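You operate a simulated robot arm through the tools that you are given. There is no shell and no other tool. Be economical: measure what you need, move in short steps, check, and stop when the job is done.

You are at the controls of a simulated robot arm. One attempt, no reset.

Task
End the rub test: free the sample, lay it on the test table and read its gloss.
Fine: slider clear first, weight off on to the table; leave the gloss meter standing on the sample.

Only the result counts: the job must be done as asked and must still hold three seconds after the hand-in. Knocking over, shifting, dropping, spilling or breaking anything else fails it.

Robot
A 7-joint arm with a two-finger parallel gripper, fixed in place. Base frame: the origin is at the foot of the arm, x ahead of it, y to its left, z up. Units: mm, degrees, N and s.
Its first joint turns from -166.0 to 166.0 degrees. Payload 3.91 kg.
The TCP is the grasp point between the finger pads, 30 mm short of the fingertips. In the tool frame z runs along the fingers and y along their closing line. Largest opening 110 mm; finger width 20, thickness 10; the body of the gripper, 48 by 112 mm, starts 55 mm behind the TCP.
Orientation is told as [roll, pitch, yaw] about the base's x, y, z axes, in that order, counted from this pose: with the fingers straight down and closing along the base's y, the tool's x points along the base's -x, its y along +y and its z along -z.

Tools
- The arm moves only by the tool jog_arm. Its argument "motion" is a list of rows, each an object of numbers (a shift or turn left out is 0, a gripper value left out holds the last): "tx", "ty", "tz": the shift along the base's x, y, z in units of 50 mm (1.0 is 50 mm); "rx", "ry", "rz": the turn, a rotation vector about the base's x, y, z in units of 5 degrees (1.0 is 5 degrees); "hand": the closure in counts, from 0 (fully open) to 255 (shut). In form: [{"tx": .., "ty": .., "tz": .., "rx": .., "ry": .., "rz": .., "hand": ..}, ...]. A call has 1 to 20 rows; each row shifts and turns the commanded pose from where the row before left it. A call with a number of a shift or a turn outside -1 to 1 is refused whole. Each row takes 0.2 s and may step no farther than 50 mm and 8.6 degrees from the row before; otherwise, or with a gripper value out of range, the whole call is refused. Where a pose cannot be reached the arm comes as near as it can. A force on the tool above 40 N (or 10 N above the force at the start of the call, whichever is more), or a blocked arm, ends the call early, and 0.2 s more pass. The fingers move at their own pace (about 153 mm/s each) and stop on an object; they squeeze with about 29 N. The grip force told is the motor's: it shows also when the fingers shut on nothing. Time passes only in rows, and 0.2 s behind the last, so rows that do not move let the fingers close. The reply holds the time, the measured pose of the TCP, the force on the tool along the base axes, the opening and the grip force, in the units named above and with some noise.
- Cameras (640 x 400 px; columns grow to the right, rows downward): "scene" is fixed at [48.7, 498.4, 1281.7]; the picture's right is [-0.66, -0.75, 0.00], its down [-0.37, 0.33, -0.87] and it looks along [0.65, -0.58, -0.49] (base axes); focal length 318 px, centre (320, 200). "wrist" rides on the gripper at [-36, 0, -57] in the tool frame; the picture's right is [0.00, -1.00, 0.00], its down [0.97, 0.00, -0.24] and it looks along [0.24, 0.00, 0.97] (tool axes); focal length 218 px, centre (320, 200). There is no depth. A picture from a camera that has moved, and an enlarged one, comes with that camera's place and axes in the base frame and with its lens.
- snapshot(camera): a new picture of that camera. No time passes.
- slide_trunk(by): slides the trunk up (or, below 0, down) by that many mm; the arm rides with it, the base frame stays. It gives what a move gives, with no picture.
- enlarge(camera, box): a new picture of the part [left, top, right, bottom] of that camera's present view, enlarged. No time passes.
- close_job(): hands the job in; it is judged then, once.

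Work in short steps. Places have to be worked out from the pictures, the camera data and where the tool is seen: move nearer, look again, correct. Check each grasp and each placing, and mend what went wrong. You have 120 turns and 64 pictures in all, those below and enlarged ones among them. Open the gripper and draw the arm clear of the work before you hand the job in, unless the task says otherwise; then end with one line.

The tools are called after ">>>" by a JSON object that holds its "method" and its "body". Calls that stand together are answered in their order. jog_arm: Moves the arm, as the interface text tells. Its arguments: {"type":"object","properties":{"motion":{"type":"array","items":{"type":"object","properties":{"tx":{"type":"number"},"ty":{"type":"number"},"tz":{"type":"number"},"rx":{"type":"number"},"ry":{"type":"number"},"rz":{"type":"number"},"hand":{"type":"number"}}}}},"required":["motion"]} The other tools are called the same way: slide_trunk (by) slides the trunk up or down; snapshot (camera) takes a picture; enlarge (camera, box) takes an enlarged picture of a part of a camera's view; close_job () hands the job in.

At the start:

```text
time: 0.0
ee_pos: [510.7, 147.9, 1014.4]
ee_rot: [0.0, 0.1, -0.1]
ft_force: [0.8, 0.5, -0.7]
grip_width: 110.0
grasp_force: 0.1
trunk travel left (down, up): [-425.0, 185.0]
```

scene: 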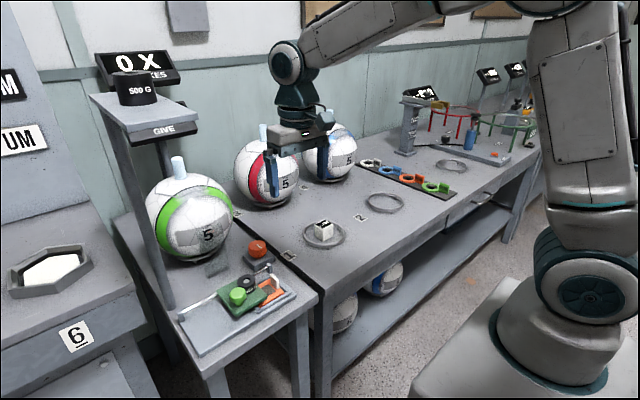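
wrist: 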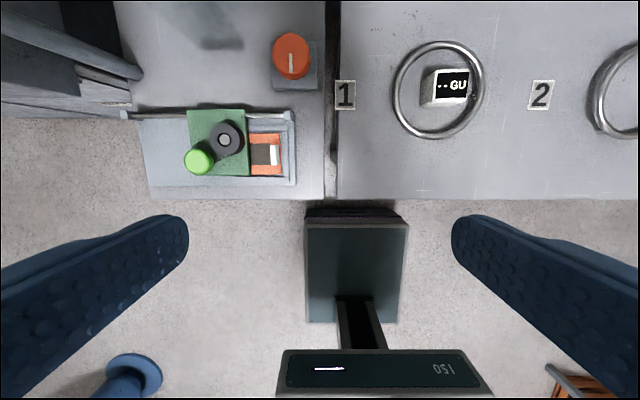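

The rub tester seems to be the green slider on a tray at the left bench; I look closer at it and at the surroundings.

>>> {"method": "enlarge", "body": {"camera": "scene", "box": [150, 220, 350, 370]}}

>>> {"method": "enlarge", "body": {"camera": "wrist", "box": [110, 10, 350, 210]}}

>>> {"method": "enlarge", "body": {"camera": "scene", "box": [80, 40, 240, 150]}}

>>> {"method": "enlarge", "body": {"camera": "scene", "box": [340, 60, 560, 220]}}

```text
2.67 times, centred on (250, 295) of scene
camera zoom: at [48.7, 498.4, 1281.7], right [-0.66, -0.75, 0.0], down [-0.37, 0.33, -0.87], along [0.65, -0.58, -0.49], focal length 848 px, centre (507, -53)
```

zoom: 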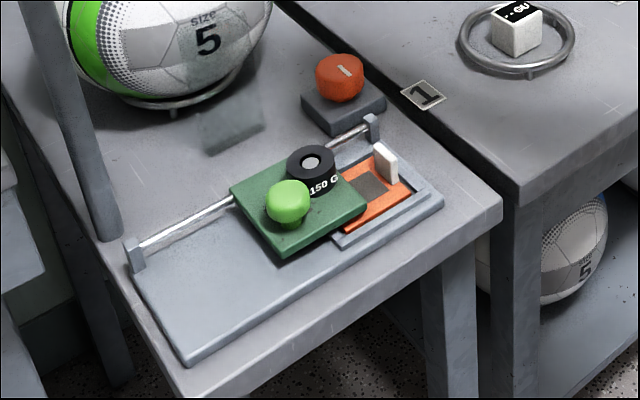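

```text
2.00 times, centred on (230, 110) of wrist
camera zoom: at [546.5, 147.7, 1071.4], right [0.0, -1.0, 0.0], down [-0.97, 0.0, 0.24], along [-0.24, 0.0, -0.97], focal length 436 px, centre (500, 380)
```

zoom: 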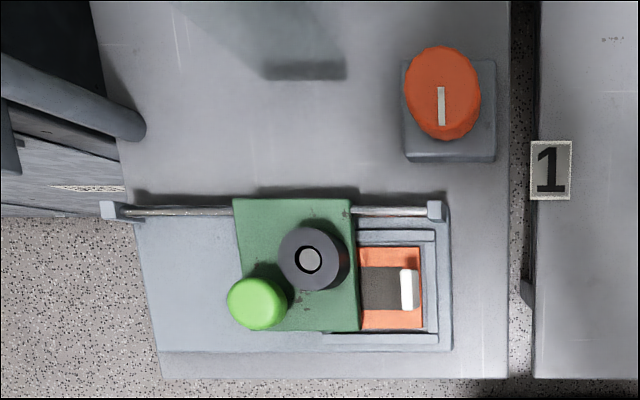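

```text
3.64 times, centred on (160, 95) of scene
camera zoom: at [48.7, 498.4, 1281.7], right [-0.66, -0.75, 0.0], down [-0.37, 0.33, -0.87], along [0.65, -0.58, -0.49], focal length 1157 px, centre (902, 582)
```

zoom: 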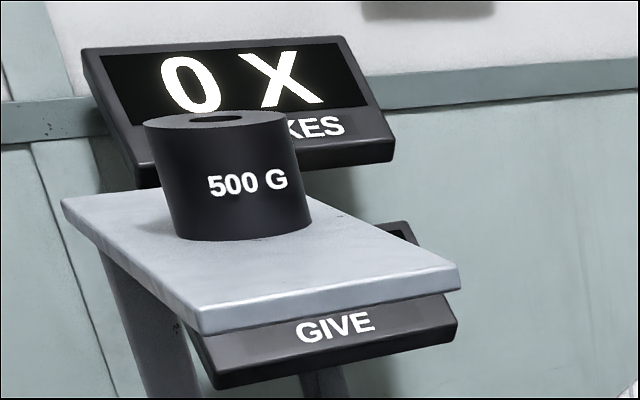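

```text
2.50 times, centred on (450, 140) of scene
camera zoom: at [48.7, 498.4, 1281.7], right [-0.66, -0.75, 0.0], down [-0.37, 0.33, -0.87], along [0.65, -0.58, -0.49], focal length 795 px, centre (-5, 350)
```

zoom: 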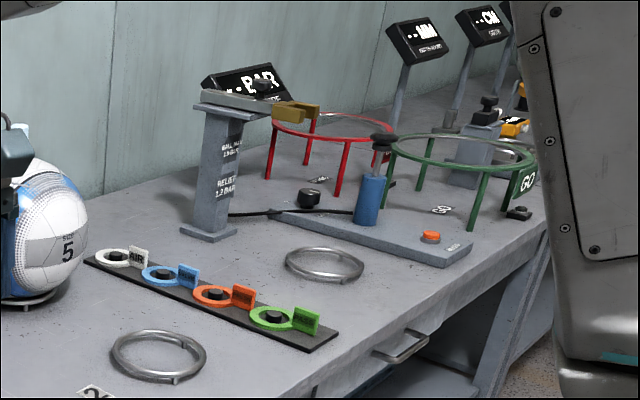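

Both views triangulate to surfaces near z≈720. I move over the tester for a nearer look.

>>> {"method": "jog_arm", "body": {"motion": [{"ty": 0.8, "tz": -0.6}, {"ty": 0.8, "tz": -0.6}, {"tz": -0.6}]}}

>>> {"method": "snapshot", "body": {"camera": "wrist"}}

>>> {"method": "snapshot", "body": {"camera": "scene"}}

```text
time: 0.8
ee_pos: [510.1, 227.5, 924.9]
ee_rot: [0.0, 0.0, 0.0]
ft_force: [0.1, 0.8, 0.2]
grip_width: 110.2
grasp_force: 0.0
trunk travel left (down, up): [-425.0, 185.0]
```

```text
57 pictures are left
camera wrist: at [545.6, 228.3, 981.7], right [0.0, -1.0, 0.0], down [-0.97, 0.0, 0.24], along [-0.24, 0.0, -0.97], focal length 218 px, centre (320, 200)
```

wrist: 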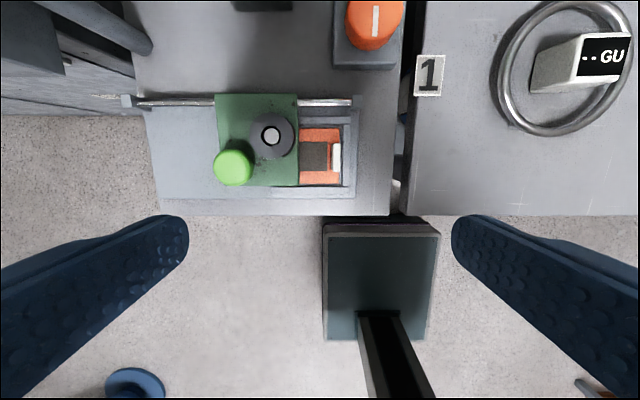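

```text
56 pictures are left
```

scene: 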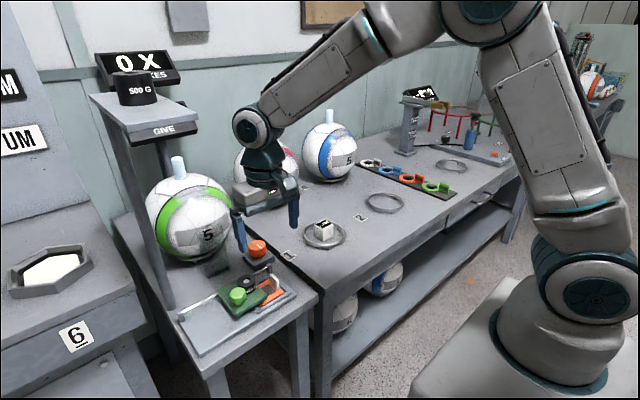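

The table surface triangulates to z≈724. I take an enlarged look at the tester and at the meter.

>>> {"method": "enlarge", "body": {"camera": "wrist", "box": [120, 70, 400, 230]}}

>>> {"method": "enlarge", "body": {"camera": "scene", "box": [170, 220, 310, 330]}}

>>> {"method": "enlarge", "body": {"camera": "scene", "box": [280, 190, 420, 270]}}

```text
2.29 times, centred on (260, 150) of wrist
camera zoom: at [545.6, 228.3, 981.7], right [0.0, -1.0, 0.0], down [-0.97, 0.0, 0.24], along [-0.24, 0.0, -0.97], focal length 499 px, centre (457, 314)
```

zoom: 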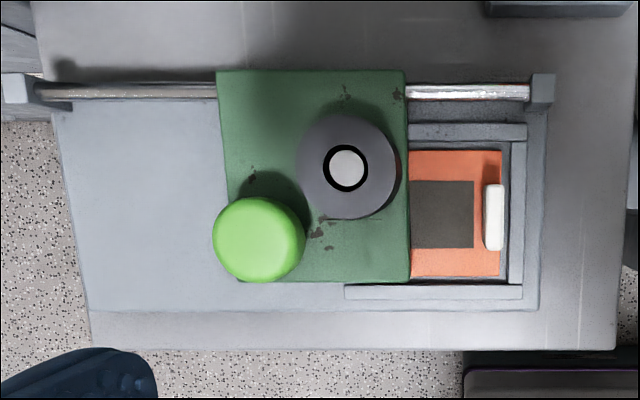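

```text
3.64 times, centred on (240, 275) of scene
camera zoom: at [48.7, 498.4, 1281.7], right [-0.66, -0.75, 0.0], down [-0.37, 0.33, -0.87], along [0.65, -0.58, -0.49], focal length 1157 px, centre (611, -73)
```

zoom: 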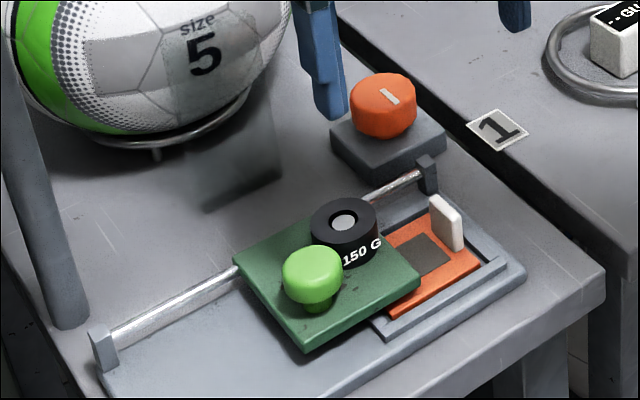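

```text
4.57 times, centred on (350, 230) of scene
camera zoom: at [48.7, 498.4, 1281.7], right [-0.66, -0.75, 0.0], down [-0.37, 0.33, -0.87], along [0.65, -0.58, -0.49], focal length 1454 px, centre (183, 63)
```

zoom: 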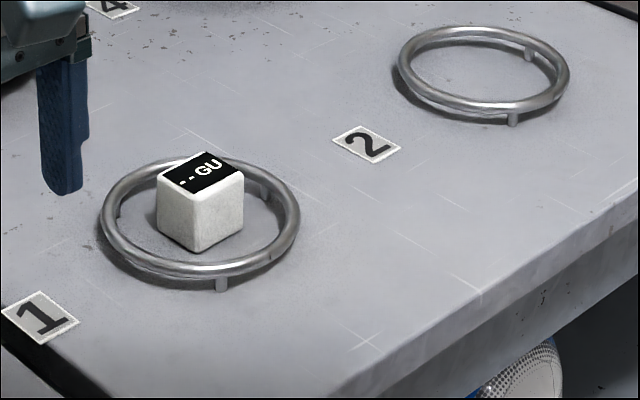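

Plan: slider first by its green knob (≈(527,308), top z≈780), then the weight, sample, meter. I turn the hand −55° so the fingers pass clear of the weight, and stop above the knob to check.

>>> {"method": "jog_arm", "body": {"motion": [{"rz": -1, "ty": 0.16, "tx": 0.03, "hand": 93}, {"rz": -1, "ty": 0.16, "tx": 0.03}, {"rz": -1, "ty": 0.16, "tx": 0.03}, {"rz": -1, "ty": 0.16, "tx": 0.03}, {"rz": -1, "ty": 0.16, "tx": 0.03}, {"rz": -1, "ty": 0.16, "tx": 0.03}, {"rz": -1, "ty": 0.16, "tx": 0.03}, {"rz": -1, "ty": 0.16, "tx": 0.03}, {"rz": -1, "ty": 0.16, "tx": 0.03}, {"rz": -1, "ty": 0.16, "tx": 0.07}, {"rz": -1, "tz": -0.5}, {"tz": -0.5}]}}

>>> {"method": "snapshot", "body": {"camera": "wrist"}}

>>> {"method": "snapshot", "body": {"camera": "scene"}}

```text
time: 3.4
ee_pos: [527.1, 308.0, 875.3]
ee_rot: [-0.1, 0.0, -55.1]
ft_force: [0.1, 0.8, -0.2]
grip_width: 69.8
grasp_force: 0.1
trunk travel left (down, up): [-425.0, 185.0]
```

```text
52 pictures are left
camera wrist: at [547.1, 279.2, 931.8], right [-0.82, -0.57, 0.0], down [-0.56, 0.8, 0.24], along [-0.14, 0.2, -0.97], focal length 218 px, centre (320, 200)
```

wrist: 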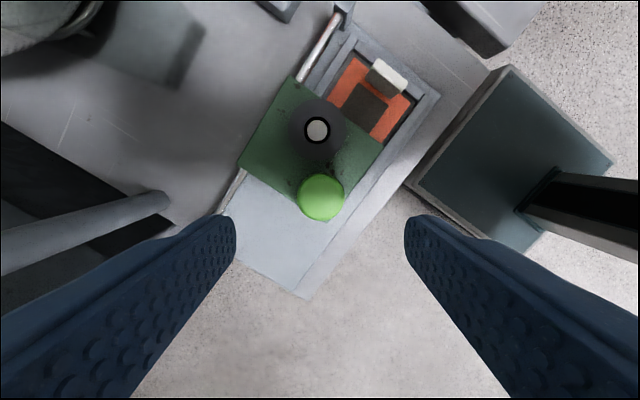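

```text
51 pictures are left
```

scene: 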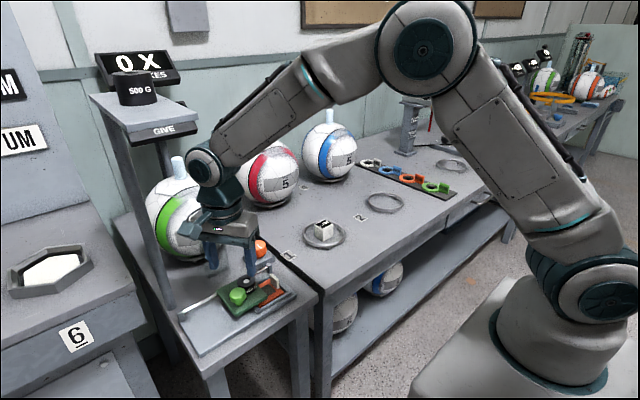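

The knob is centred under the TCP. I lower to TCP z≈792 and close on the knob head.

>>> {"method": "jog_arm", "body": {"motion": [{"tz": -0.6}, {"tz": -0.5}, {"tz": -0.36}, {"tz": -0.2}, {"hand": 200}, {}, {}]}}

>>> {"method": "enlarge", "body": {"camera": "scene", "box": [170, 210, 310, 320]}}

```text
time: 5.0
ee_pos: [528.0, 307.1, 790.5]
ee_rot: [-0.1, 0.0, -55.0]
ft_force: [-1.6, -0.9, -5.2]
grip_width: 33.7
grasp_force: 44.9
trunk travel left (down, up): [-425.0, 185.0]
```

```text
3.64 times, centred on (240, 265) of scene
camera zoom: at [48.7, 498.4, 1281.7], right [-0.66, -0.75, 0.0], down [-0.37, 0.33, -0.87], along [0.65, -0.58, -0.49], focal length 1157 px, centre (611, -36)
```

zoom: 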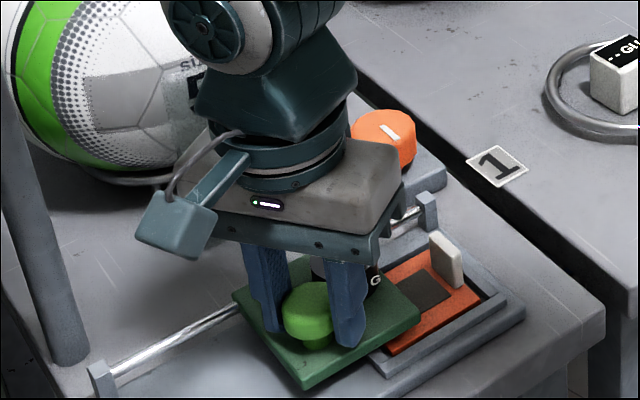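

The knob is gripped (33.7 mm). I slide along +y gently in small rows.

>>> {"method": "jog_arm", "body": {"motion": [{"ty": 0.1}, {"ty": 0.15}, {"ty": 0.15}, {"ty": 0.15}]}}

>>> {"method": "enlarge", "body": {"camera": "scene", "box": [170, 210, 310, 320]}}

```text
time: 6.0
ee_pos: [527.7, 336.1, 791.4]
ee_rot: [-0.1, 0.0, -54.9]
ft_force: [-3.5, 0.6, -15.2]
grip_width: 33.8
grasp_force: 44.8
trunk travel left (down, up): [-425.0, 185.0]
```

```text
3.64 times, centred on (240, 265) of scene
camera zoom: at [48.7, 498.4, 1281.7], right [-0.66, -0.75, 0.0], down [-0.37, 0.33, -0.87], along [0.65, -0.58, -0.49], focal length 1157 px, centre (611, -36)
```

zoom: 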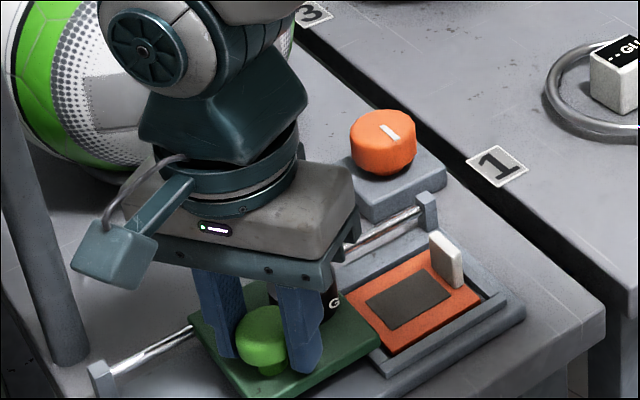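

The slider moves freely and the sample stays. I go 40 mm farther, easing down 1 mm to relieve the lift force.

>>> {"method": "jog_arm", "body": {"motion": [{"tz": -0.02}, {"ty": 0.15}, {"ty": 0.2}, {"ty": 0.2}, {"ty": 0.2}, {}]}}

>>> {"method": "snapshot", "body": {"camera": "wrist"}}

>>> {"method": "enlarge", "body": {"camera": "scene", "box": [150, 200, 310, 330]}}

```text
time: 7.4
ee_pos: [527.8, 374.0, 791.5]
ee_rot: [-0.1, 0.0, -55.0]
ft_force: [-12.0, 0.5, -11.6]
grip_width: 33.8
grasp_force: 44.9
trunk travel left (down, up): [-425.0, 185.0]
```

```text
48 pictures are left
camera wrist: at [547.6, 345.0, 847.0], right [-0.82, -0.57, 0.0], down [-0.56, 0.8, 0.24], along [-0.14, 0.2, -0.97], focal length 218 px, centre (320, 200)
```

wrist: 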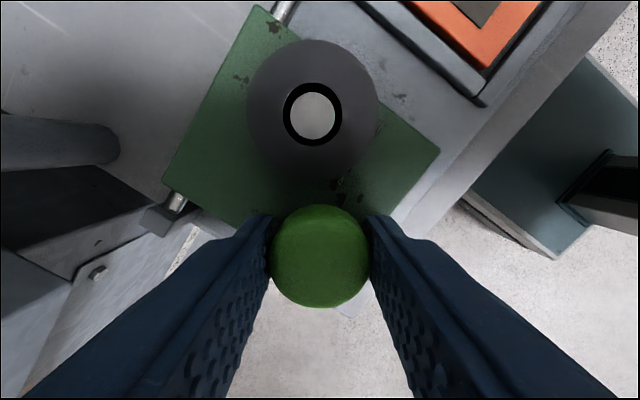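

```text
3.08 times, centred on (230, 265) of scene
camera zoom: at [48.7, 498.4, 1281.7], right [-0.66, -0.75, 0.0], down [-0.37, 0.33, -0.87], along [0.65, -0.58, -0.49], focal length 979 px, centre (597, 0)
```

zoom: 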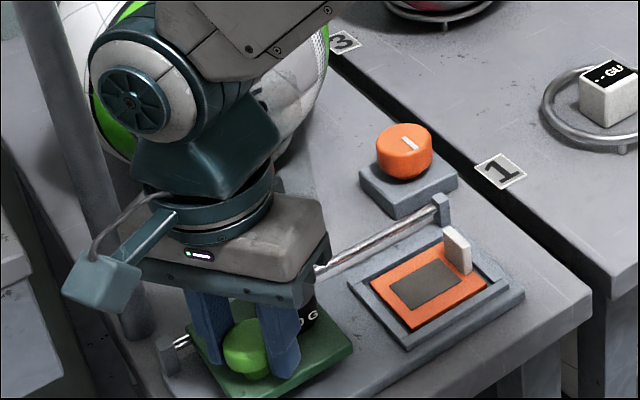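

The slider is clear of the frame; I nudge a few more mm towards the end stop, then release and rise.

>>> {"method": "jog_arm", "body": {"motion": [{"ty": 0.08}, {"ty": 0.08}, {}]}}

>>> {"method": "jog_arm", "body": {"motion": [{"hand": 93}, {}, {"tz": 0.3}, {"tz": 0.6}, {"tz": 0.6}]}}

>>> {"method": "snapshot", "body": {"camera": "wrist"}}

>>> {"method": "enlarge", "body": {"camera": "scene", "box": [150, 200, 310, 330]}}

```text
time: 8.2
ee_pos: [528.4, 381.2, 790.7]
ee_rot: [0.0, 0.0, -55.1]
ft_force: [-11.3, 0.3, -10.6]
grip_width: 33.7
grasp_force: 44.6
trunk travel left (down, up): [-425.0, 185.0]
```

```text
time: 9.4
ee_pos: [528.4, 379.4, 865.8]
ee_rot: [0.1, -0.1, -55.0]
ft_force: [-0.2, -0.3, 0.2]
grip_width: 69.6
grasp_force: 0.0
trunk travel left (down, up): [-425.0, 185.0]
```

```text
46 pictures are left
camera wrist: at [548.6, 350.2, 922.5], right [-0.82, -0.57, 0.0], down [-0.56, 0.8, 0.24], along [-0.14, 0.2, -0.97], focal length 218 px, centre (320, 200)
```

wrist: 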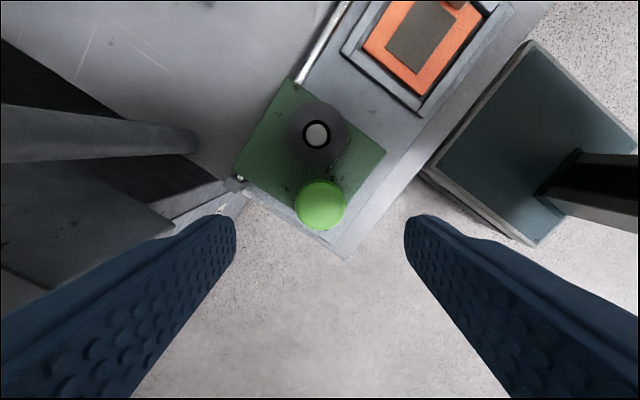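

```text
3.08 times, centred on (230, 265) of scene
camera zoom: at [48.7, 498.4, 1281.7], right [-0.66, -0.75, 0.0], down [-0.37, 0.33, -0.87], along [0.65, -0.58, -0.49], focal length 979 px, centre (597, 0)
```

zoom: 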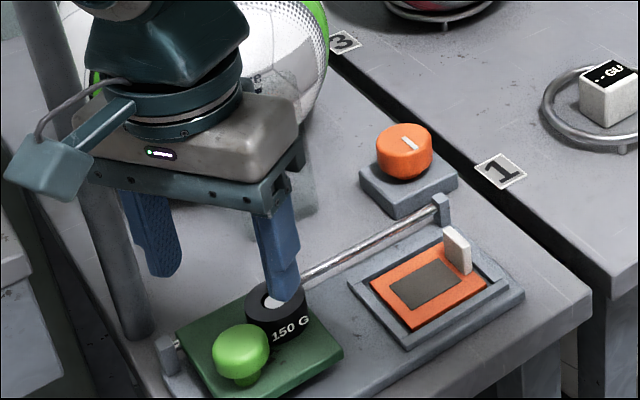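

The slider is parked. The weight's axis is at ≈(554,346); I move above it with the same yaw and check.

>>> {"method": "jog_arm", "body": {"motion": [{"tx": 0.26, "ty": -0.33}, {"tx": 0.26, "ty": -0.33}, {"tz": -0.4}]}}

>>> {"method": "snapshot", "body": {"camera": "wrist"}}

```text
time: 10.2
ee_pos: [554.4, 348.3, 847.3]
ee_rot: [0.0, 0.0, -55.1]
ft_force: [-0.2, 0.4, 0.3]
grip_width: 70.0
grasp_force: 0.0
trunk travel left (down, up): [-425.0, 185.0]
```

```text
44 pictures are left
camera wrist: at [575.0, 318.4, 902.9], right [-0.82, -0.57, 0.0], down [-0.56, 0.8, 0.24], along [-0.14, 0.2, -0.97], focal length 218 px, centre (320, 200)
```

wrist: 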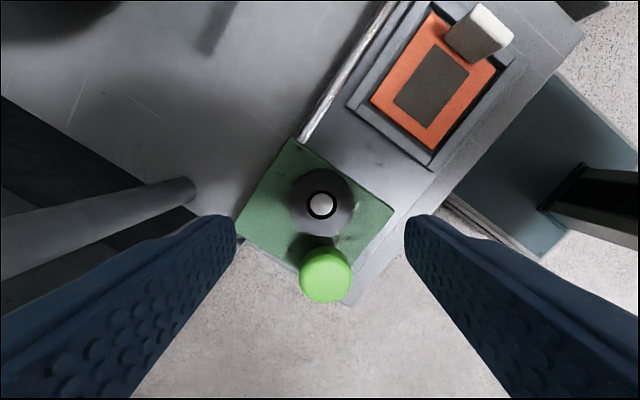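

The weight centre is ≈(556,344). I correct, lower to TCP z≈790 and close.

>>> {"method": "jog_arm", "body": {"motion": [{"tx": 0.04, "ty": -0.08}, {"tz": -0.5}, {"tz": -0.4}, {"tz": -0.24}, {"hand": 200}, {}, {}]}}

>>> {"method": "enlarge", "body": {"camera": "scene", "box": [150, 200, 310, 330]}}

```text
time: 11.8
ee_pos: [557.0, 345.0, 788.4]
ee_rot: [0.0, 0.0, -55.0]
ft_force: [-0.2, -0.2, -0.2]
grip_width: 37.0
grasp_force: 29.2
trunk travel left (down, up): [-425.0, 185.0]
```

```text
3.08 times, centred on (230, 265) of scene
camera zoom: at [48.7, 498.4, 1281.7], right [-0.66, -0.75, 0.0], down [-0.37, 0.33, -0.87], along [0.65, -0.58, -0.49], focal length 979 px, centre (597, 0)
```

zoom: 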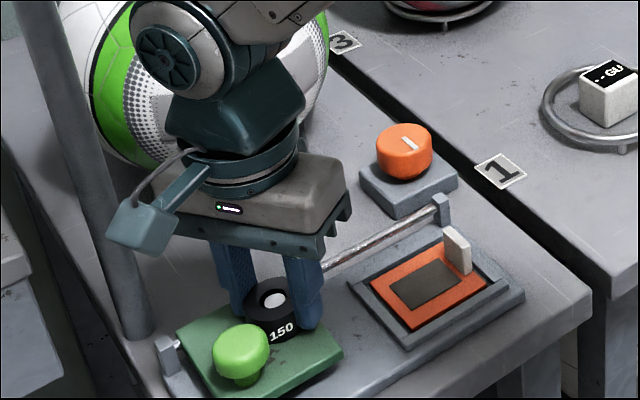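

The weight is held (37 mm). I lift it straight up off its peg and look.

>>> {"method": "jog_arm", "body": {"motion": [{"tz": 0.2}, {"tz": 0.5}, {"tz": 0.7}, {"tz": 0.6}]}}

>>> {"method": "enlarge", "body": {"camera": "scene", "box": [150, 200, 310, 330]}}

```text
time: 12.8
ee_pos: [556.1, 345.4, 890.3]
ee_rot: [0.0, 0.0, -55.0]
ft_force: [0.2, 0.3, -0.6]
grip_width: 37.4
grasp_force: 29.6
trunk travel left (down, up): [-425.0, 185.0]
```

```text
3.08 times, centred on (230, 265) of scene
camera zoom: at [48.7, 498.4, 1281.7], right [-0.66, -0.75, 0.0], down [-0.37, 0.33, -0.87], along [0.65, -0.58, -0.49], focal length 979 px, centre (597, 0)
```

zoom: 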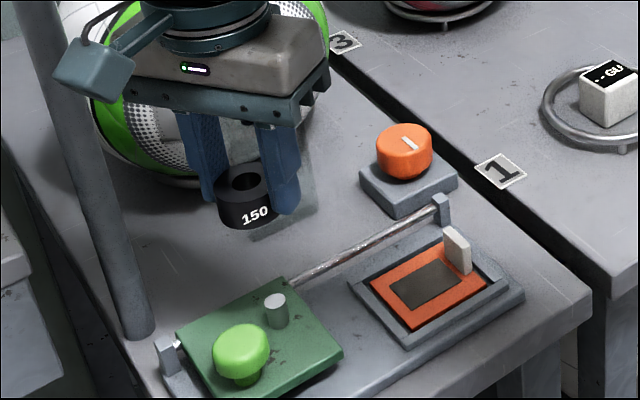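

The peg is bare and the weight is in hand. I carry it over the big test table's free front strip, turning the hand back.

>>> {"method": "jog_arm", "body": {"motion": [{"tx": -0.084, "ty": -0.72, "rz": 1}, {"tx": -0.084, "ty": -0.72, "rz": 1}, {"tx": -0.084, "ty": -0.72, "rz": 1}, {"tx": -0.084, "ty": -0.72, "rz": 1}, {"tx": -0.084, "ty": -0.72, "rz": 1}, {"tx": -0.084, "ty": -0.72, "rz": 1}, {"tx": -0.084, "ty": -0.72, "rz": 1}, {"tx": -0.084, "ty": -0.72, "rz": 1}, {"tx": -0.084, "ty": -0.72, "rz": 1}, {"tx": -0.084, "ty": -0.72, "rz": 1}, {"tx": -0.084, "ty": -0.72, "rz": 1}, {}]}}

>>> {"method": "snapshot", "body": {"camera": "wrist"}}

>>> {"method": "snapshot", "body": {"camera": "scene"}}

```text
time: 15.4
ee_pos: [509.1, -52.8, 890.0]
ee_rot: [-0.1, 0.0, 0.2]
ft_force: [-0.5, 0.1, -1.2]
grip_width: 37.2
grasp_force: 29.1
trunk travel left (down, up): [-425.0, 185.0]
```

```text
41 pictures are left
camera wrist: at [545.3, -53.4, 946.0], right [0.0, -1.0, 0.0], down [-0.97, 0.0, 0.24], along [-0.24, 0.0, -0.97], focal length 218 px, centre (320, 200)
```

wrist: 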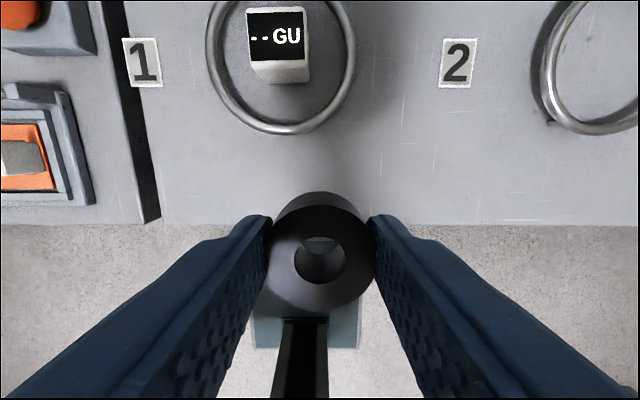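

```text
40 pictures are left
```

scene: 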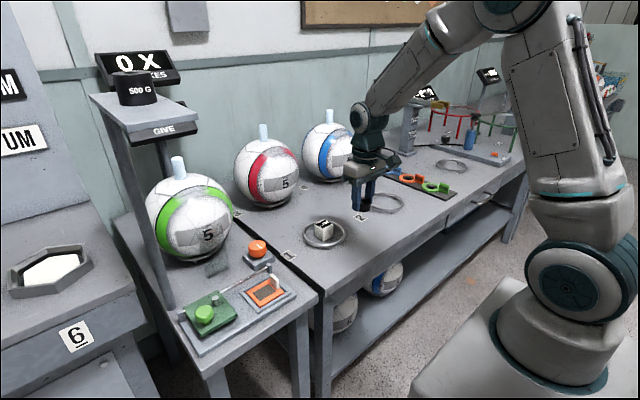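

The strip between rings 1 and 2 (y≈−85…−247) is free and the table edge is at x≈464. I set the weight down at (512,−145), going slowly at the end.

>>> {"method": "jog_arm", "body": {"motion": [{"ty": -0.9, "tx": 0.06}, {"ty": -0.94}, {"tz": -0.8}, {"tz": -0.8}, {"tz": -0.5}, {"tz": -0.2}, {}]}}

>>> {"method": "enlarge", "body": {"camera": "scene", "box": [320, 160, 460, 270]}}

```text
time: 17.0
ee_pos: [511.8, -145.5, 774.3]
ee_rot: [0.0, -0.1, -0.2]
ft_force: [0.0, 0.1, -1.2]
grip_width: 37.2
grasp_force: 29.0
trunk travel left (down, up): [-425.0, 185.0]
```

```text
3.64 times, centred on (390, 215) of scene
camera zoom: at [48.7, 498.4, 1281.7], right [-0.66, -0.75, 0.0], down [-0.37, 0.33, -0.87], along [0.65, -0.58, -0.49], focal length 1157 px, centre (66, 146)
```

zoom: 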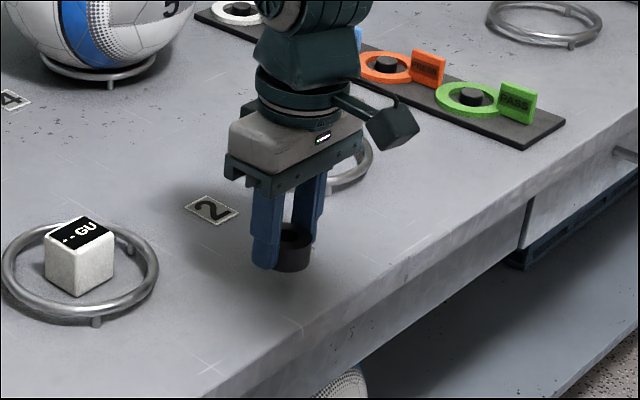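

Still slightly airborne; I creep down.

>>> {"method": "jog_arm", "body": {"motion": [{"tz": -0.06}, {"tz": -0.06}, {"tz": -0.05}, {}]}}

```text
time: 18.0
ee_pos: [511.0, -145.2, 764.9]
ee_rot: [0.0, 0.0, 0.0]
ft_force: [0.2, 0.2, -2.4]
grip_width: 37.3
grasp_force: 29.3
trunk travel left (down, up): [-425.0, 185.0]
```

>>> {"method": "jog_arm", "body": {"motion": [{"tz": -0.04}, {}]}}

>>> {"method": "enlarge", "body": {"camera": "scene", "box": [350, 190, 420, 250]}}

```text
time: 18.6
ee_pos: [513.0, -144.4, 763.5]
ee_rot: [0.0, 0.1, 0.0]
ft_force: [-0.1, -1.0, -2.3]
grip_width: 37.5
grasp_force: 29.0
trunk travel left (down, up): [-425.0, 185.0]
```

```text
6.67 times, centred on (385, 220) of scene
camera zoom: at [48.7, 498.4, 1281.7], right [-0.66, -0.75, 0.0], down [-0.37, 0.33, -0.87], along [0.65, -0.58, -0.49], focal length 2121 px, centre (-113, 67)
```

zoom: 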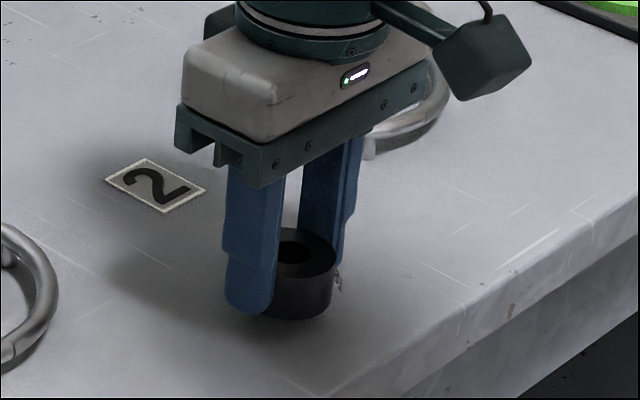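

No clear contact yet; a few more 2 mm steps with readings.

>>> {"method": "jog_arm", "body": {"motion": [{"tz": -0.04}, {}]}}

>>> {"method": "jog_arm", "body": {"motion": [{"tz": -0.04}, {}]}}

```text
time: 19.2
ee_pos: [511.7, -144.0, 762.1]
ee_rot: [0.0, 0.0, 0.1]
ft_force: [-0.5, -0.6, -2.0]
grip_width: 37.1
grasp_force: 29.1
trunk travel left (down, up): [-425.0, 185.0]
```

```text
time: 19.8
ee_pos: [512.0, -144.8, 759.9]
ee_rot: [-0.1, -0.1, 0.0]
ft_force: [0.5, 0.8, -1.5]
grip_width: 37.1
grasp_force: 29.5
trunk travel left (down, up): [-425.0, 185.0]
```

>>> {"method": "jog_arm", "body": {"motion": [{"tz": -0.04}, {}]}}

>>> {"method": "jog_arm", "body": {"motion": [{"tz": -0.04}, {}]}}

>>> {"method": "enlarge", "body": {"camera": "scene", "box": [350, 190, 420, 250]}}

```text
time: 20.4
ee_pos: [513.0, -145.2, 757.5]
ee_rot: [0.1, 0.1, 0.0]
ft_force: [0.0, 0.4, -1.7]
grip_width: 37.4
grasp_force: 29.7
trunk travel left (down, up): [-425.0, 185.0]
```

```text
time: 21.0
ee_pos: [511.7, -143.2, 756.3]
ee_rot: [0.0, 0.0, 0.0]
ft_force: [0.0, 0.1, -0.8]
grip_width: 37.4
grasp_force: 28.9
trunk travel left (down, up): [-425.0, 185.0]
```

```text
6.67 times, centred on (385, 220) of scene
camera zoom: at [48.7, 498.4, 1281.7], right [-0.66, -0.75, 0.0], down [-0.37, 0.33, -0.87], along [0.65, -0.58, -0.49], focal length 2121 px, centre (-113, 67)
```

zoom: 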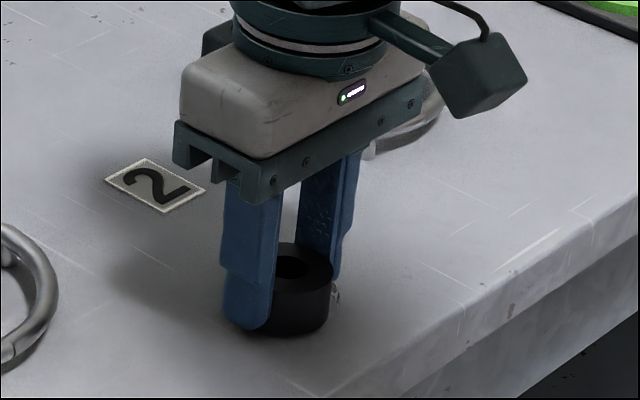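

>>> {"method": "jog_arm", "body": {"motion": [{"tz": -0.03}, {}]}}

>>> {"method": "jog_arm", "body": {"motion": [{"tz": -0.03}, {}]}}

>>> {"method": "jog_arm", "body": {"motion": [{"tz": -0.03}, {}]}}

```text
time: 21.6
ee_pos: [512.7, -144.5, 754.2]
ee_rot: [0.0, 0.1, 0.0]
ft_force: [-1.1, 0.5, -1.2]
grip_width: 37.1
grasp_force: 29.5
trunk travel left (down, up): [-425.0, 185.0]
```

```text
time: 22.2
ee_pos: [512.9, -143.8, 752.6]
ee_rot: [0.1, -0.1, 0.0]
ft_force: [-0.8, -0.5, -1.5]
grip_width: 37.5
grasp_force: 29.1
trunk travel left (down, up): [-425.0, 185.0]
```

```text
time: 22.8
ee_pos: [514.6, -144.2, 751.6]
ee_rot: [0.0, 0.0, 0.0]
ft_force: [-2.6, 1.1, 10.7]
grip_width: 37.3
grasp_force: 29.1
trunk travel left (down, up): [-425.0, 185.0]
```

Contact at TCP z≈752 (11 N). I ease half a millimetre, release and rise.

>>> {"method": "jog_arm", "body": {"motion": [{"tz": 0.01}, {"hand": 150}, {}, {"tz": 0.3}, {"tz": 0.8}, {"tz": 0.8, "hand": 93}, {"tz": 0.6}]}}

>>> {"method": "enlarge", "body": {"camera": "scene", "box": [320, 180, 440, 270]}}

>>> {"method": "snapshot", "body": {"camera": "wrist"}}

```text
time: 24.4
ee_pos: [512.3, -144.3, 879.3]
ee_rot: [0.0, 0.0, -0.1]
ft_force: [-0.7, 0.4, -0.1]
grip_width: 70.1
grasp_force: 0.0
trunk travel left (down, up): [-425.0, 185.0]
```

```text
4.44 times, centred on (380, 225) of scene
camera zoom: at [48.7, 498.4, 1281.7], right [-0.66, -0.75, 0.0], down [-0.37, 0.33, -0.87], along [0.65, -0.58, -0.49], focal length 1414 px, centre (53, 89)
```

zoom: 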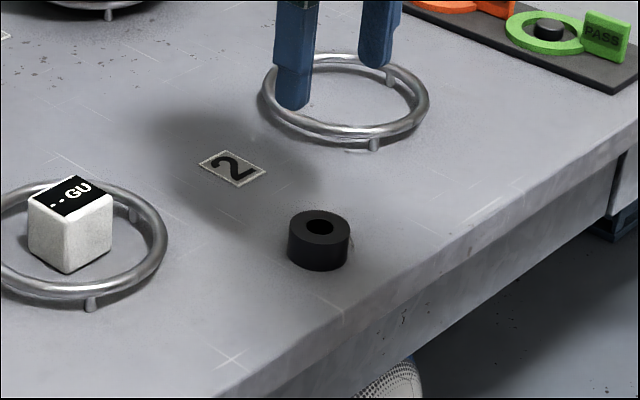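

```text
35 pictures are left
camera wrist: at [548.6, -144.6, 934.5], right [0.0, -1.0, 0.0], down [-0.97, 0.0, 0.24], along [-0.24, 0.0, -0.97], focal length 218 px, centre (320, 200)
```

wrist: 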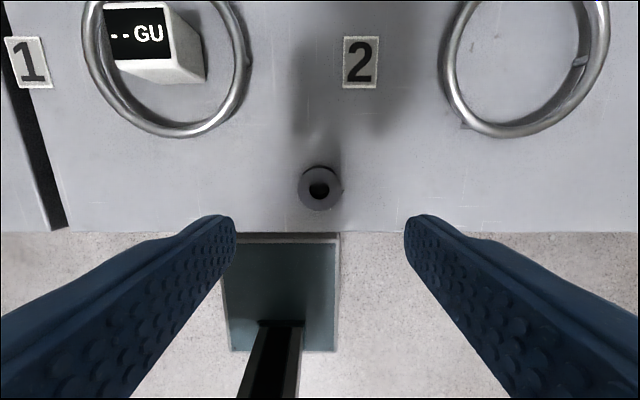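

The weight stands on the table. Next I go over the sample for a look straight down.

>>> {"method": "jog_arm", "body": {"motion": [{"ty": 0.9}, {"ty": 0.9}, {"ty": 0.9}, {"ty": 0.9}, {"ty": 0.9}, {"ty": 0.9}, {"ty": 0.9}, {"ty": 0.9}, {}]}}

>>> {"method": "enlarge", "body": {"camera": "wrist", "box": [200, 80, 440, 230]}}

>>> {"method": "enlarge", "body": {"camera": "scene", "box": [220, 240, 320, 310]}}

```text
time: 26.4
ee_pos: [512.3, 213.7, 875.8]
ee_rot: [0.1, 0.1, -0.1]
ft_force: [-0.5, -0.5, 0.2]
grip_width: 69.8
grasp_force: 0.0
trunk travel left (down, up): [-425.0, 185.0]
```

```text
2.67 times, centred on (320, 155) of wrist
camera zoom: at [548.0, 213.2, 932.5], right [0.0, -1.0, 0.0], down [-0.97, 0.0, 0.24], along [-0.24, 0.0, -0.97], focal length 582 px, centre (320, 320)
```

zoom: 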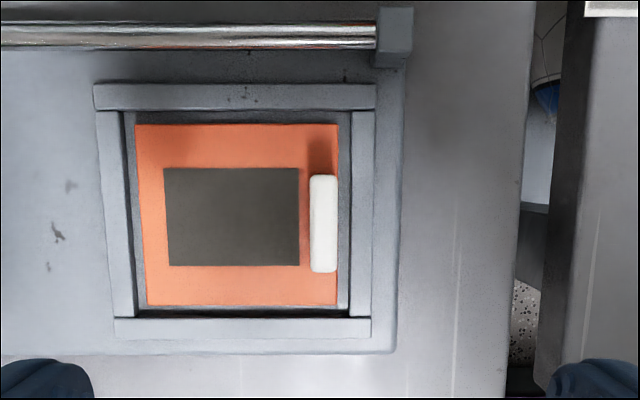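

```text
5.71 times, centred on (270, 275) of scene
camera zoom: at [48.7, 498.4, 1281.7], right [-0.66, -0.75, 0.0], down [-0.37, 0.33, -0.87], along [0.65, -0.58, -0.49], focal length 1818 px, centre (606, -229)
```

zoom: 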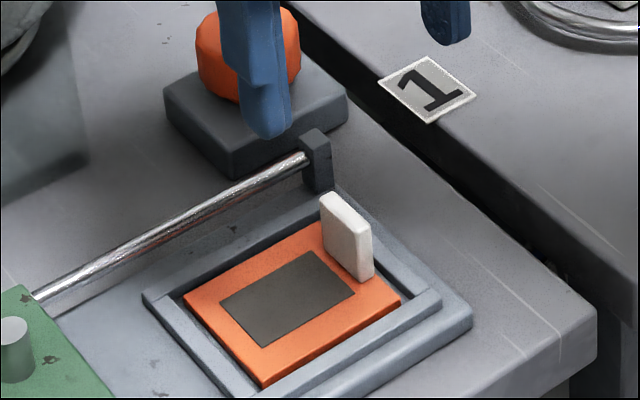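

The sample lies in a closed frame, with a white tab at its −y edge (≈(534,212), top z≈760). I close the hand to ~40 mm, lower over the tab and check before closing.

>>> {"method": "jog_arm", "body": {"motion": [{"tx": 0.43, "ty": -0.03, "hand": 162}, {"tz": -0.7}, {"tz": -0.6}, {"tz": -0.3}, {}]}}

>>> {"method": "snapshot", "body": {"camera": "wrist"}}

>>> {"method": "enlarge", "body": {"camera": "scene", "box": [220, 230, 320, 300]}}

```text
time: 27.6
ee_pos: [533.9, 212.1, 795.8]
ee_rot: [0.0, 0.0, 0.0]
ft_force: [-0.5, 0.6, 0.2]
grip_width: 40.5
grasp_force: 0.0
trunk travel left (down, up): [-425.0, 185.0]
```

```text
32 pictures are left
camera wrist: at [569.5, 211.9, 853.2], right [0.0, -1.0, 0.0], down [-0.97, 0.0, 0.24], along [-0.24, 0.0, -0.97], focal length 218 px, centre (320, 200)
```

wrist: 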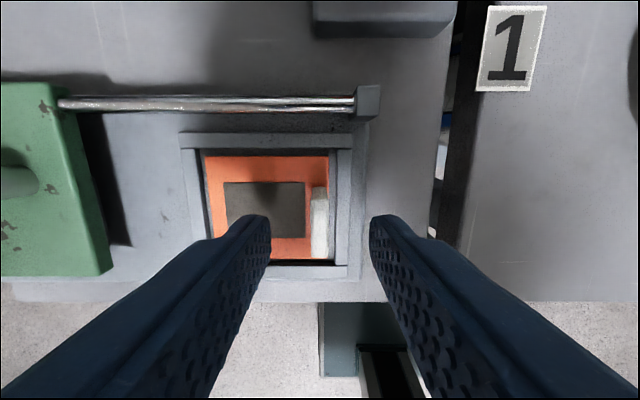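

```text
5.71 times, centred on (270, 265) of scene
camera zoom: at [48.7, 498.4, 1281.7], right [-0.66, -0.75, 0.0], down [-0.37, 0.33, -0.87], along [0.65, -0.58, -0.49], focal length 1818 px, centre (606, -171)
```

zoom: 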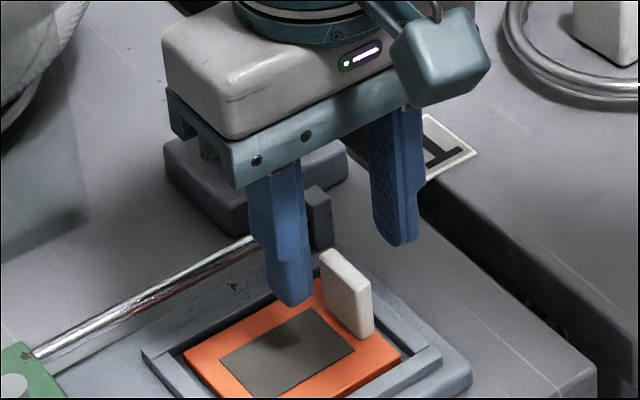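

Centred on the tab. I lower 22 mm and close.

>>> {"method": "jog_arm", "body": {"motion": [{"tz": -0.24, "tx": 0.02}, {"tz": -0.2}, {}, {"hand": 235}, {}, {}]}}

>>> {"method": "enlarge", "body": {"camera": "scene", "box": [220, 230, 320, 300]}}

```text
time: 29.0
ee_pos: [537.1, 211.0, 773.1]
ee_rot: [0.0, 0.0, -0.1]
ft_force: [-0.2, -1.0, -0.5]
grip_width: 8.6
grasp_force: 0.2
trunk travel left (down, up): [-425.0, 185.0]
```

```text
5.71 times, centred on (270, 265) of scene
camera zoom: at [48.7, 498.4, 1281.7], right [-0.66, -0.75, 0.0], down [-0.37, 0.33, -0.87], along [0.65, -0.58, -0.49], focal length 1818 px, centre (606, -171)
```

zoom: 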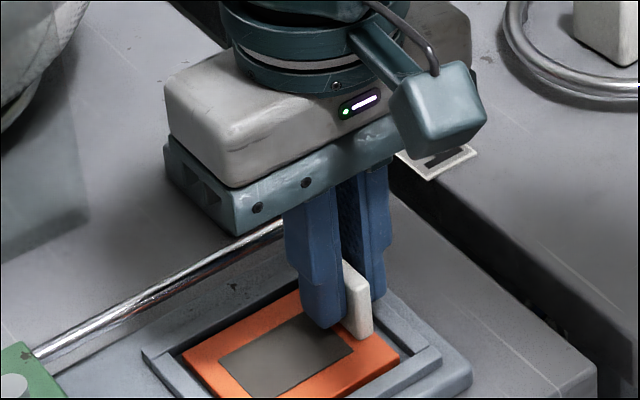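

The command stopped right at the tab width; I lower 3 mm more and close fully.

>>> {"method": "jog_arm", "body": {"motion": [{"tz": -0.06, "tx": -0.04}, {"hand": 255}, {}, {}]}}

>>> {"method": "jog_arm", "body": {"motion": [{"tz": 0.1}, {"tz": 0.2}, {"tz": 0.3}, {}]}}

>>> {"method": "enlarge", "body": {"camera": "scene", "box": [220, 210, 320, 290]}}

>>> {"method": "snapshot", "body": {"camera": "wrist"}}

```text
time: 30.0
ee_pos: [534.4, 213.0, 771.4]
ee_rot: [0.0, 0.0, -0.1]
ft_force: [0.8, -0.5, 5.7]
grip_width: 6.4
grasp_force: 29.3
trunk travel left (down, up): [-425.0, 185.0]
```

```text
time: 31.0
ee_pos: [534.5, 214.1, 802.6]
ee_rot: [0.0, 0.0, 0.0]
ft_force: [-0.3, -1.0, 0.1]
grip_width: 6.6
grasp_force: 28.6
trunk travel left (down, up): [-425.0, 185.0]
```

```text
5.00 times, centred on (270, 250) of scene
camera zoom: at [48.7, 498.4, 1281.7], right [-0.66, -0.75, 0.0], down [-0.37, 0.33, -0.87], along [0.65, -0.58, -0.49], focal length 1591 px, centre (570, -50)
```

zoom: 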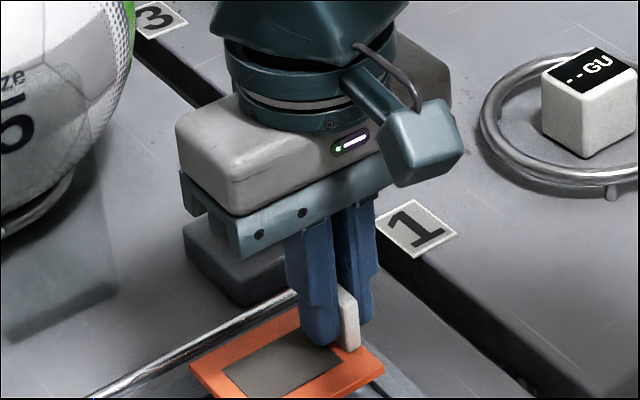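

```text
28 pictures are left
camera wrist: at [569.2, 214.2, 858.0], right [0.0, -1.0, 0.0], down [-0.97, 0.0, 0.24], along [-0.24, 0.0, -0.97], focal length 218 px, centre (320, 200)
```

wrist: 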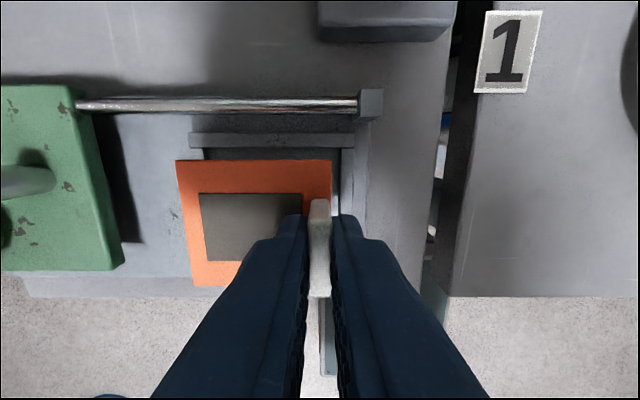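

The sample is lifted level. I carry it to the test table at about (520,55) and descend near the surface.

>>> {"method": "jog_arm", "body": {"motion": [{"tz": 0.6}, {"tz": 0.6}, {"ty": -0.75, "tx": -0.05}, {"ty": -0.75, "tx": -0.05}, {"ty": -0.75, "tx": -0.05}, {"ty": -0.75, "tx": -0.05}, {"ty": -0.75, "tx": -0.05}, {"tz": -0.6}, {"tz": -0.6}, {"tz": -0.4}, {}]}}

>>> {"method": "snapshot", "body": {"camera": "wrist"}}

>>> {"method": "enlarge", "body": {"camera": "scene", "box": [260, 190, 380, 280]}}

```text
time: 33.4
ee_pos: [519.6, 27.9, 780.7]
ee_rot: [0.0, 0.0, 0.0]
ft_force: [0.5, 0.4, 0.0]
grip_width: 6.8
grasp_force: 28.7
trunk travel left (down, up): [-425.0, 185.0]
```

```text
27 pictures are left
camera wrist: at [554.7, 28.4, 836.8], right [0.0, -1.0, 0.0], down [-0.97, 0.0, 0.24], along [-0.24, 0.0, -0.97], focal length 218 px, centre (320, 200)
```

wrist: 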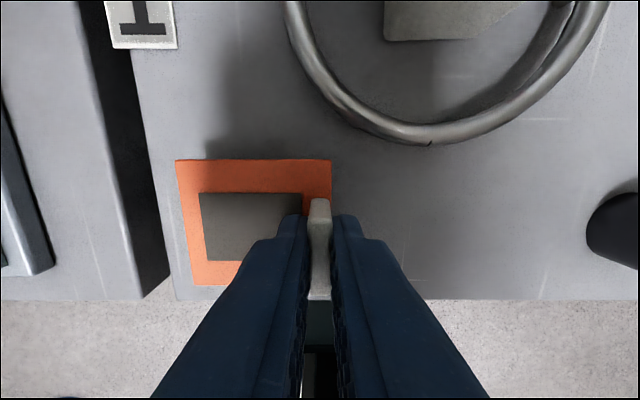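

```text
4.44 times, centred on (320, 235) of scene
camera zoom: at [48.7, 498.4, 1281.7], right [-0.66, -0.75, 0.0], down [-0.37, 0.33, -0.87], along [0.65, -0.58, -0.49], focal length 1414 px, centre (320, 44)
```

zoom: 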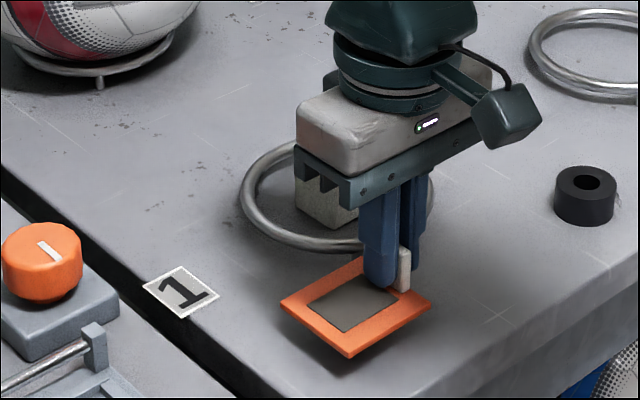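

Clear of the ring and inside the table. I creep down to contact.

>>> {"method": "jog_arm", "body": {"motion": [{"tz": -0.2}, {"tz": -0.12}, {"tz": -0.04}, {}]}}

>>> {"method": "jog_arm", "body": {"motion": [{"tz": -0.04}, {}]}}

>>> {"method": "jog_arm", "body": {"motion": [{"tz": -0.03}, {}]}}

```text
time: 34.4
ee_pos: [520.2, 27.0, 763.6]
ee_rot: [-0.1, 0.1, -0.1]
ft_force: [-0.1, 0.2, -0.5]
grip_width: 6.3
grasp_force: 29.1
trunk travel left (down, up): [-425.0, 185.0]
```

```text
time: 35.0
ee_pos: [521.4, 27.8, 761.0]
ee_rot: [0.0, 0.0, 0.0]
ft_force: [0.6, -0.3, -0.5]
grip_width: 6.5
grasp_force: 29.1
trunk travel left (down, up): [-425.0, 185.0]
```

```text
time: 35.6
ee_pos: [519.9, 26.7, 759.3]
ee_rot: [0.1, 0.0, 0.1]
ft_force: [-0.3, 0.9, 5.3]
grip_width: 6.4
grasp_force: 29.0
trunk travel left (down, up): [-425.0, 185.0]
```

Contact (5 N). I release with a small opening and rise.

>>> {"method": "jog_arm", "body": {"motion": [{"hand": 195}, {}, {"tz": 0.3}, {"tz": 0.8}, {"tz": 0.8, "tx": 0.3, "ty": -0.4}, {"tx": 0.7, "ty": -0.5, "hand": 93}, {"tx": 0.5}]}}

>>> {"method": "snapshot", "body": {"camera": "wrist"}}

>>> {"method": "enlarge", "body": {"camera": "scene", "box": [260, 190, 380, 280]}}

```text
time: 37.2
ee_pos: [595.2, -19.8, 855.1]
ee_rot: [0.1, 0.2, 0.1]
ft_force: [0.9, 0.8, 0.2]
grip_width: 69.9
grasp_force: 0.2
trunk travel left (down, up): [-425.0, 185.0]
```

```text
25 pictures are left
camera wrist: at [630.3, -19.1, 910.0], right [0.0, -1.0, 0.0], down [-0.97, 0.0, 0.24], along [-0.24, 0.0, -0.97], focal length 218 px, centre (320, 200)
```

wrist: 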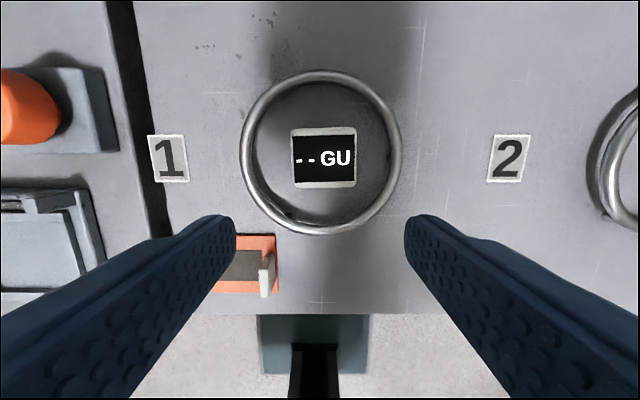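

```text
4.44 times, centred on (320, 235) of scene
camera zoom: at [48.7, 498.4, 1281.7], right [-0.66, -0.75, 0.0], down [-0.37, 0.33, -0.87], along [0.65, -0.58, -0.49], focal length 1414 px, centre (320, 44)
```

zoom: 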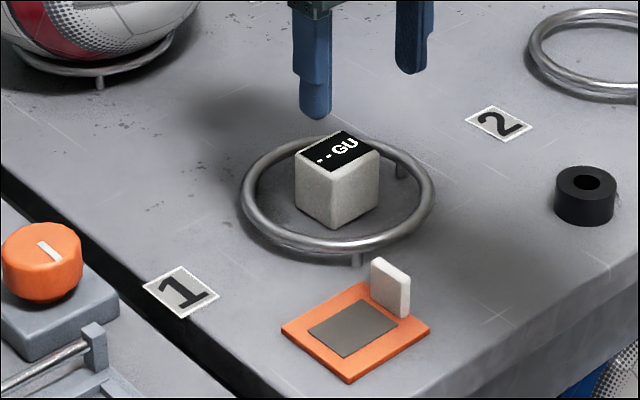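

The sample lies flat. The meter is axis-aligned at ≈(623,−22), ~44 mm wide, top z≈764. I turn the hand −90° so the fingers close along x (tab stays clear when placing) and centre above it.

>>> {"method": "jog_arm", "body": {"motion": [{"rz": -1}, {"rz": -1}, {"rz": -1}, {"rz": -1}, {"rz": -1}, {"rz": -1}, {"rz": -1}, {"rz": -1}, {"rz": -1}, {"rz": -1}, {"rz": -1}, {"rz": -1}, {"rz": -1}, {"rz": -1}, {"rz": -1}, {"rz": -1}, {"rz": -1, "tx": 0.27, "ty": -0.05}, {"rz": -1, "tx": 0.28}, {}]}}

>>> {"method": "snapshot", "body": {"camera": "wrist"}}

```text
time: 41.2
ee_pos: [623.6, -21.1, 856.2]
ee_rot: [0.0, 0.0, -90.1]
ft_force: [0.6, -0.4, 0.0]
grip_width: 69.8
grasp_force: 0.1
trunk travel left (down, up): [-425.0, 185.0]
```

```text
23 pictures are left
camera wrist: at [622.6, -57.4, 911.7], right [-1.0, 0.0, 0.0], down [0.0, 0.97, 0.24], along [0.0, 0.24, -0.97], focal length 218 px, centre (320, 200)
```

wrist: 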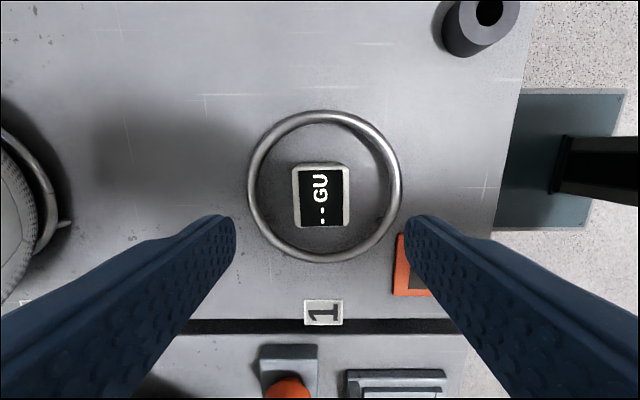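

Well centred (meter ≈(622,−23)). I lower to TCP z≈770 and grip.

>>> {"method": "jog_arm", "body": {"motion": [{"tz": -0.7, "ty": -0.04, "tx": -0.02}, {"tz": -0.7}, {"tz": -0.3}, {}, {"hand": 200}, {}, {}]}}

>>> {"method": "enlarge", "body": {"camera": "scene", "box": [260, 190, 380, 280]}}

```text
time: 42.8
ee_pos: [621.1, -24.0, 770.2]
ee_rot: [0.0, 0.0, -90.1]
ft_force: [-1.5, 0.8, 0.4]
grip_width: 39.1
grasp_force: 28.9
trunk travel left (down, up): [-425.0, 185.0]
```

```text
4.44 times, centred on (320, 235) of scene
camera zoom: at [48.7, 498.4, 1281.7], right [-0.66, -0.75, 0.0], down [-0.37, 0.33, -0.87], along [0.65, -0.58, -0.49], focal length 1414 px, centre (320, 44)
```

zoom: 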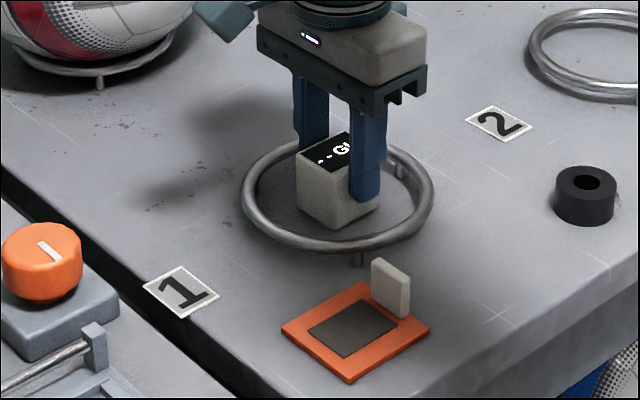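

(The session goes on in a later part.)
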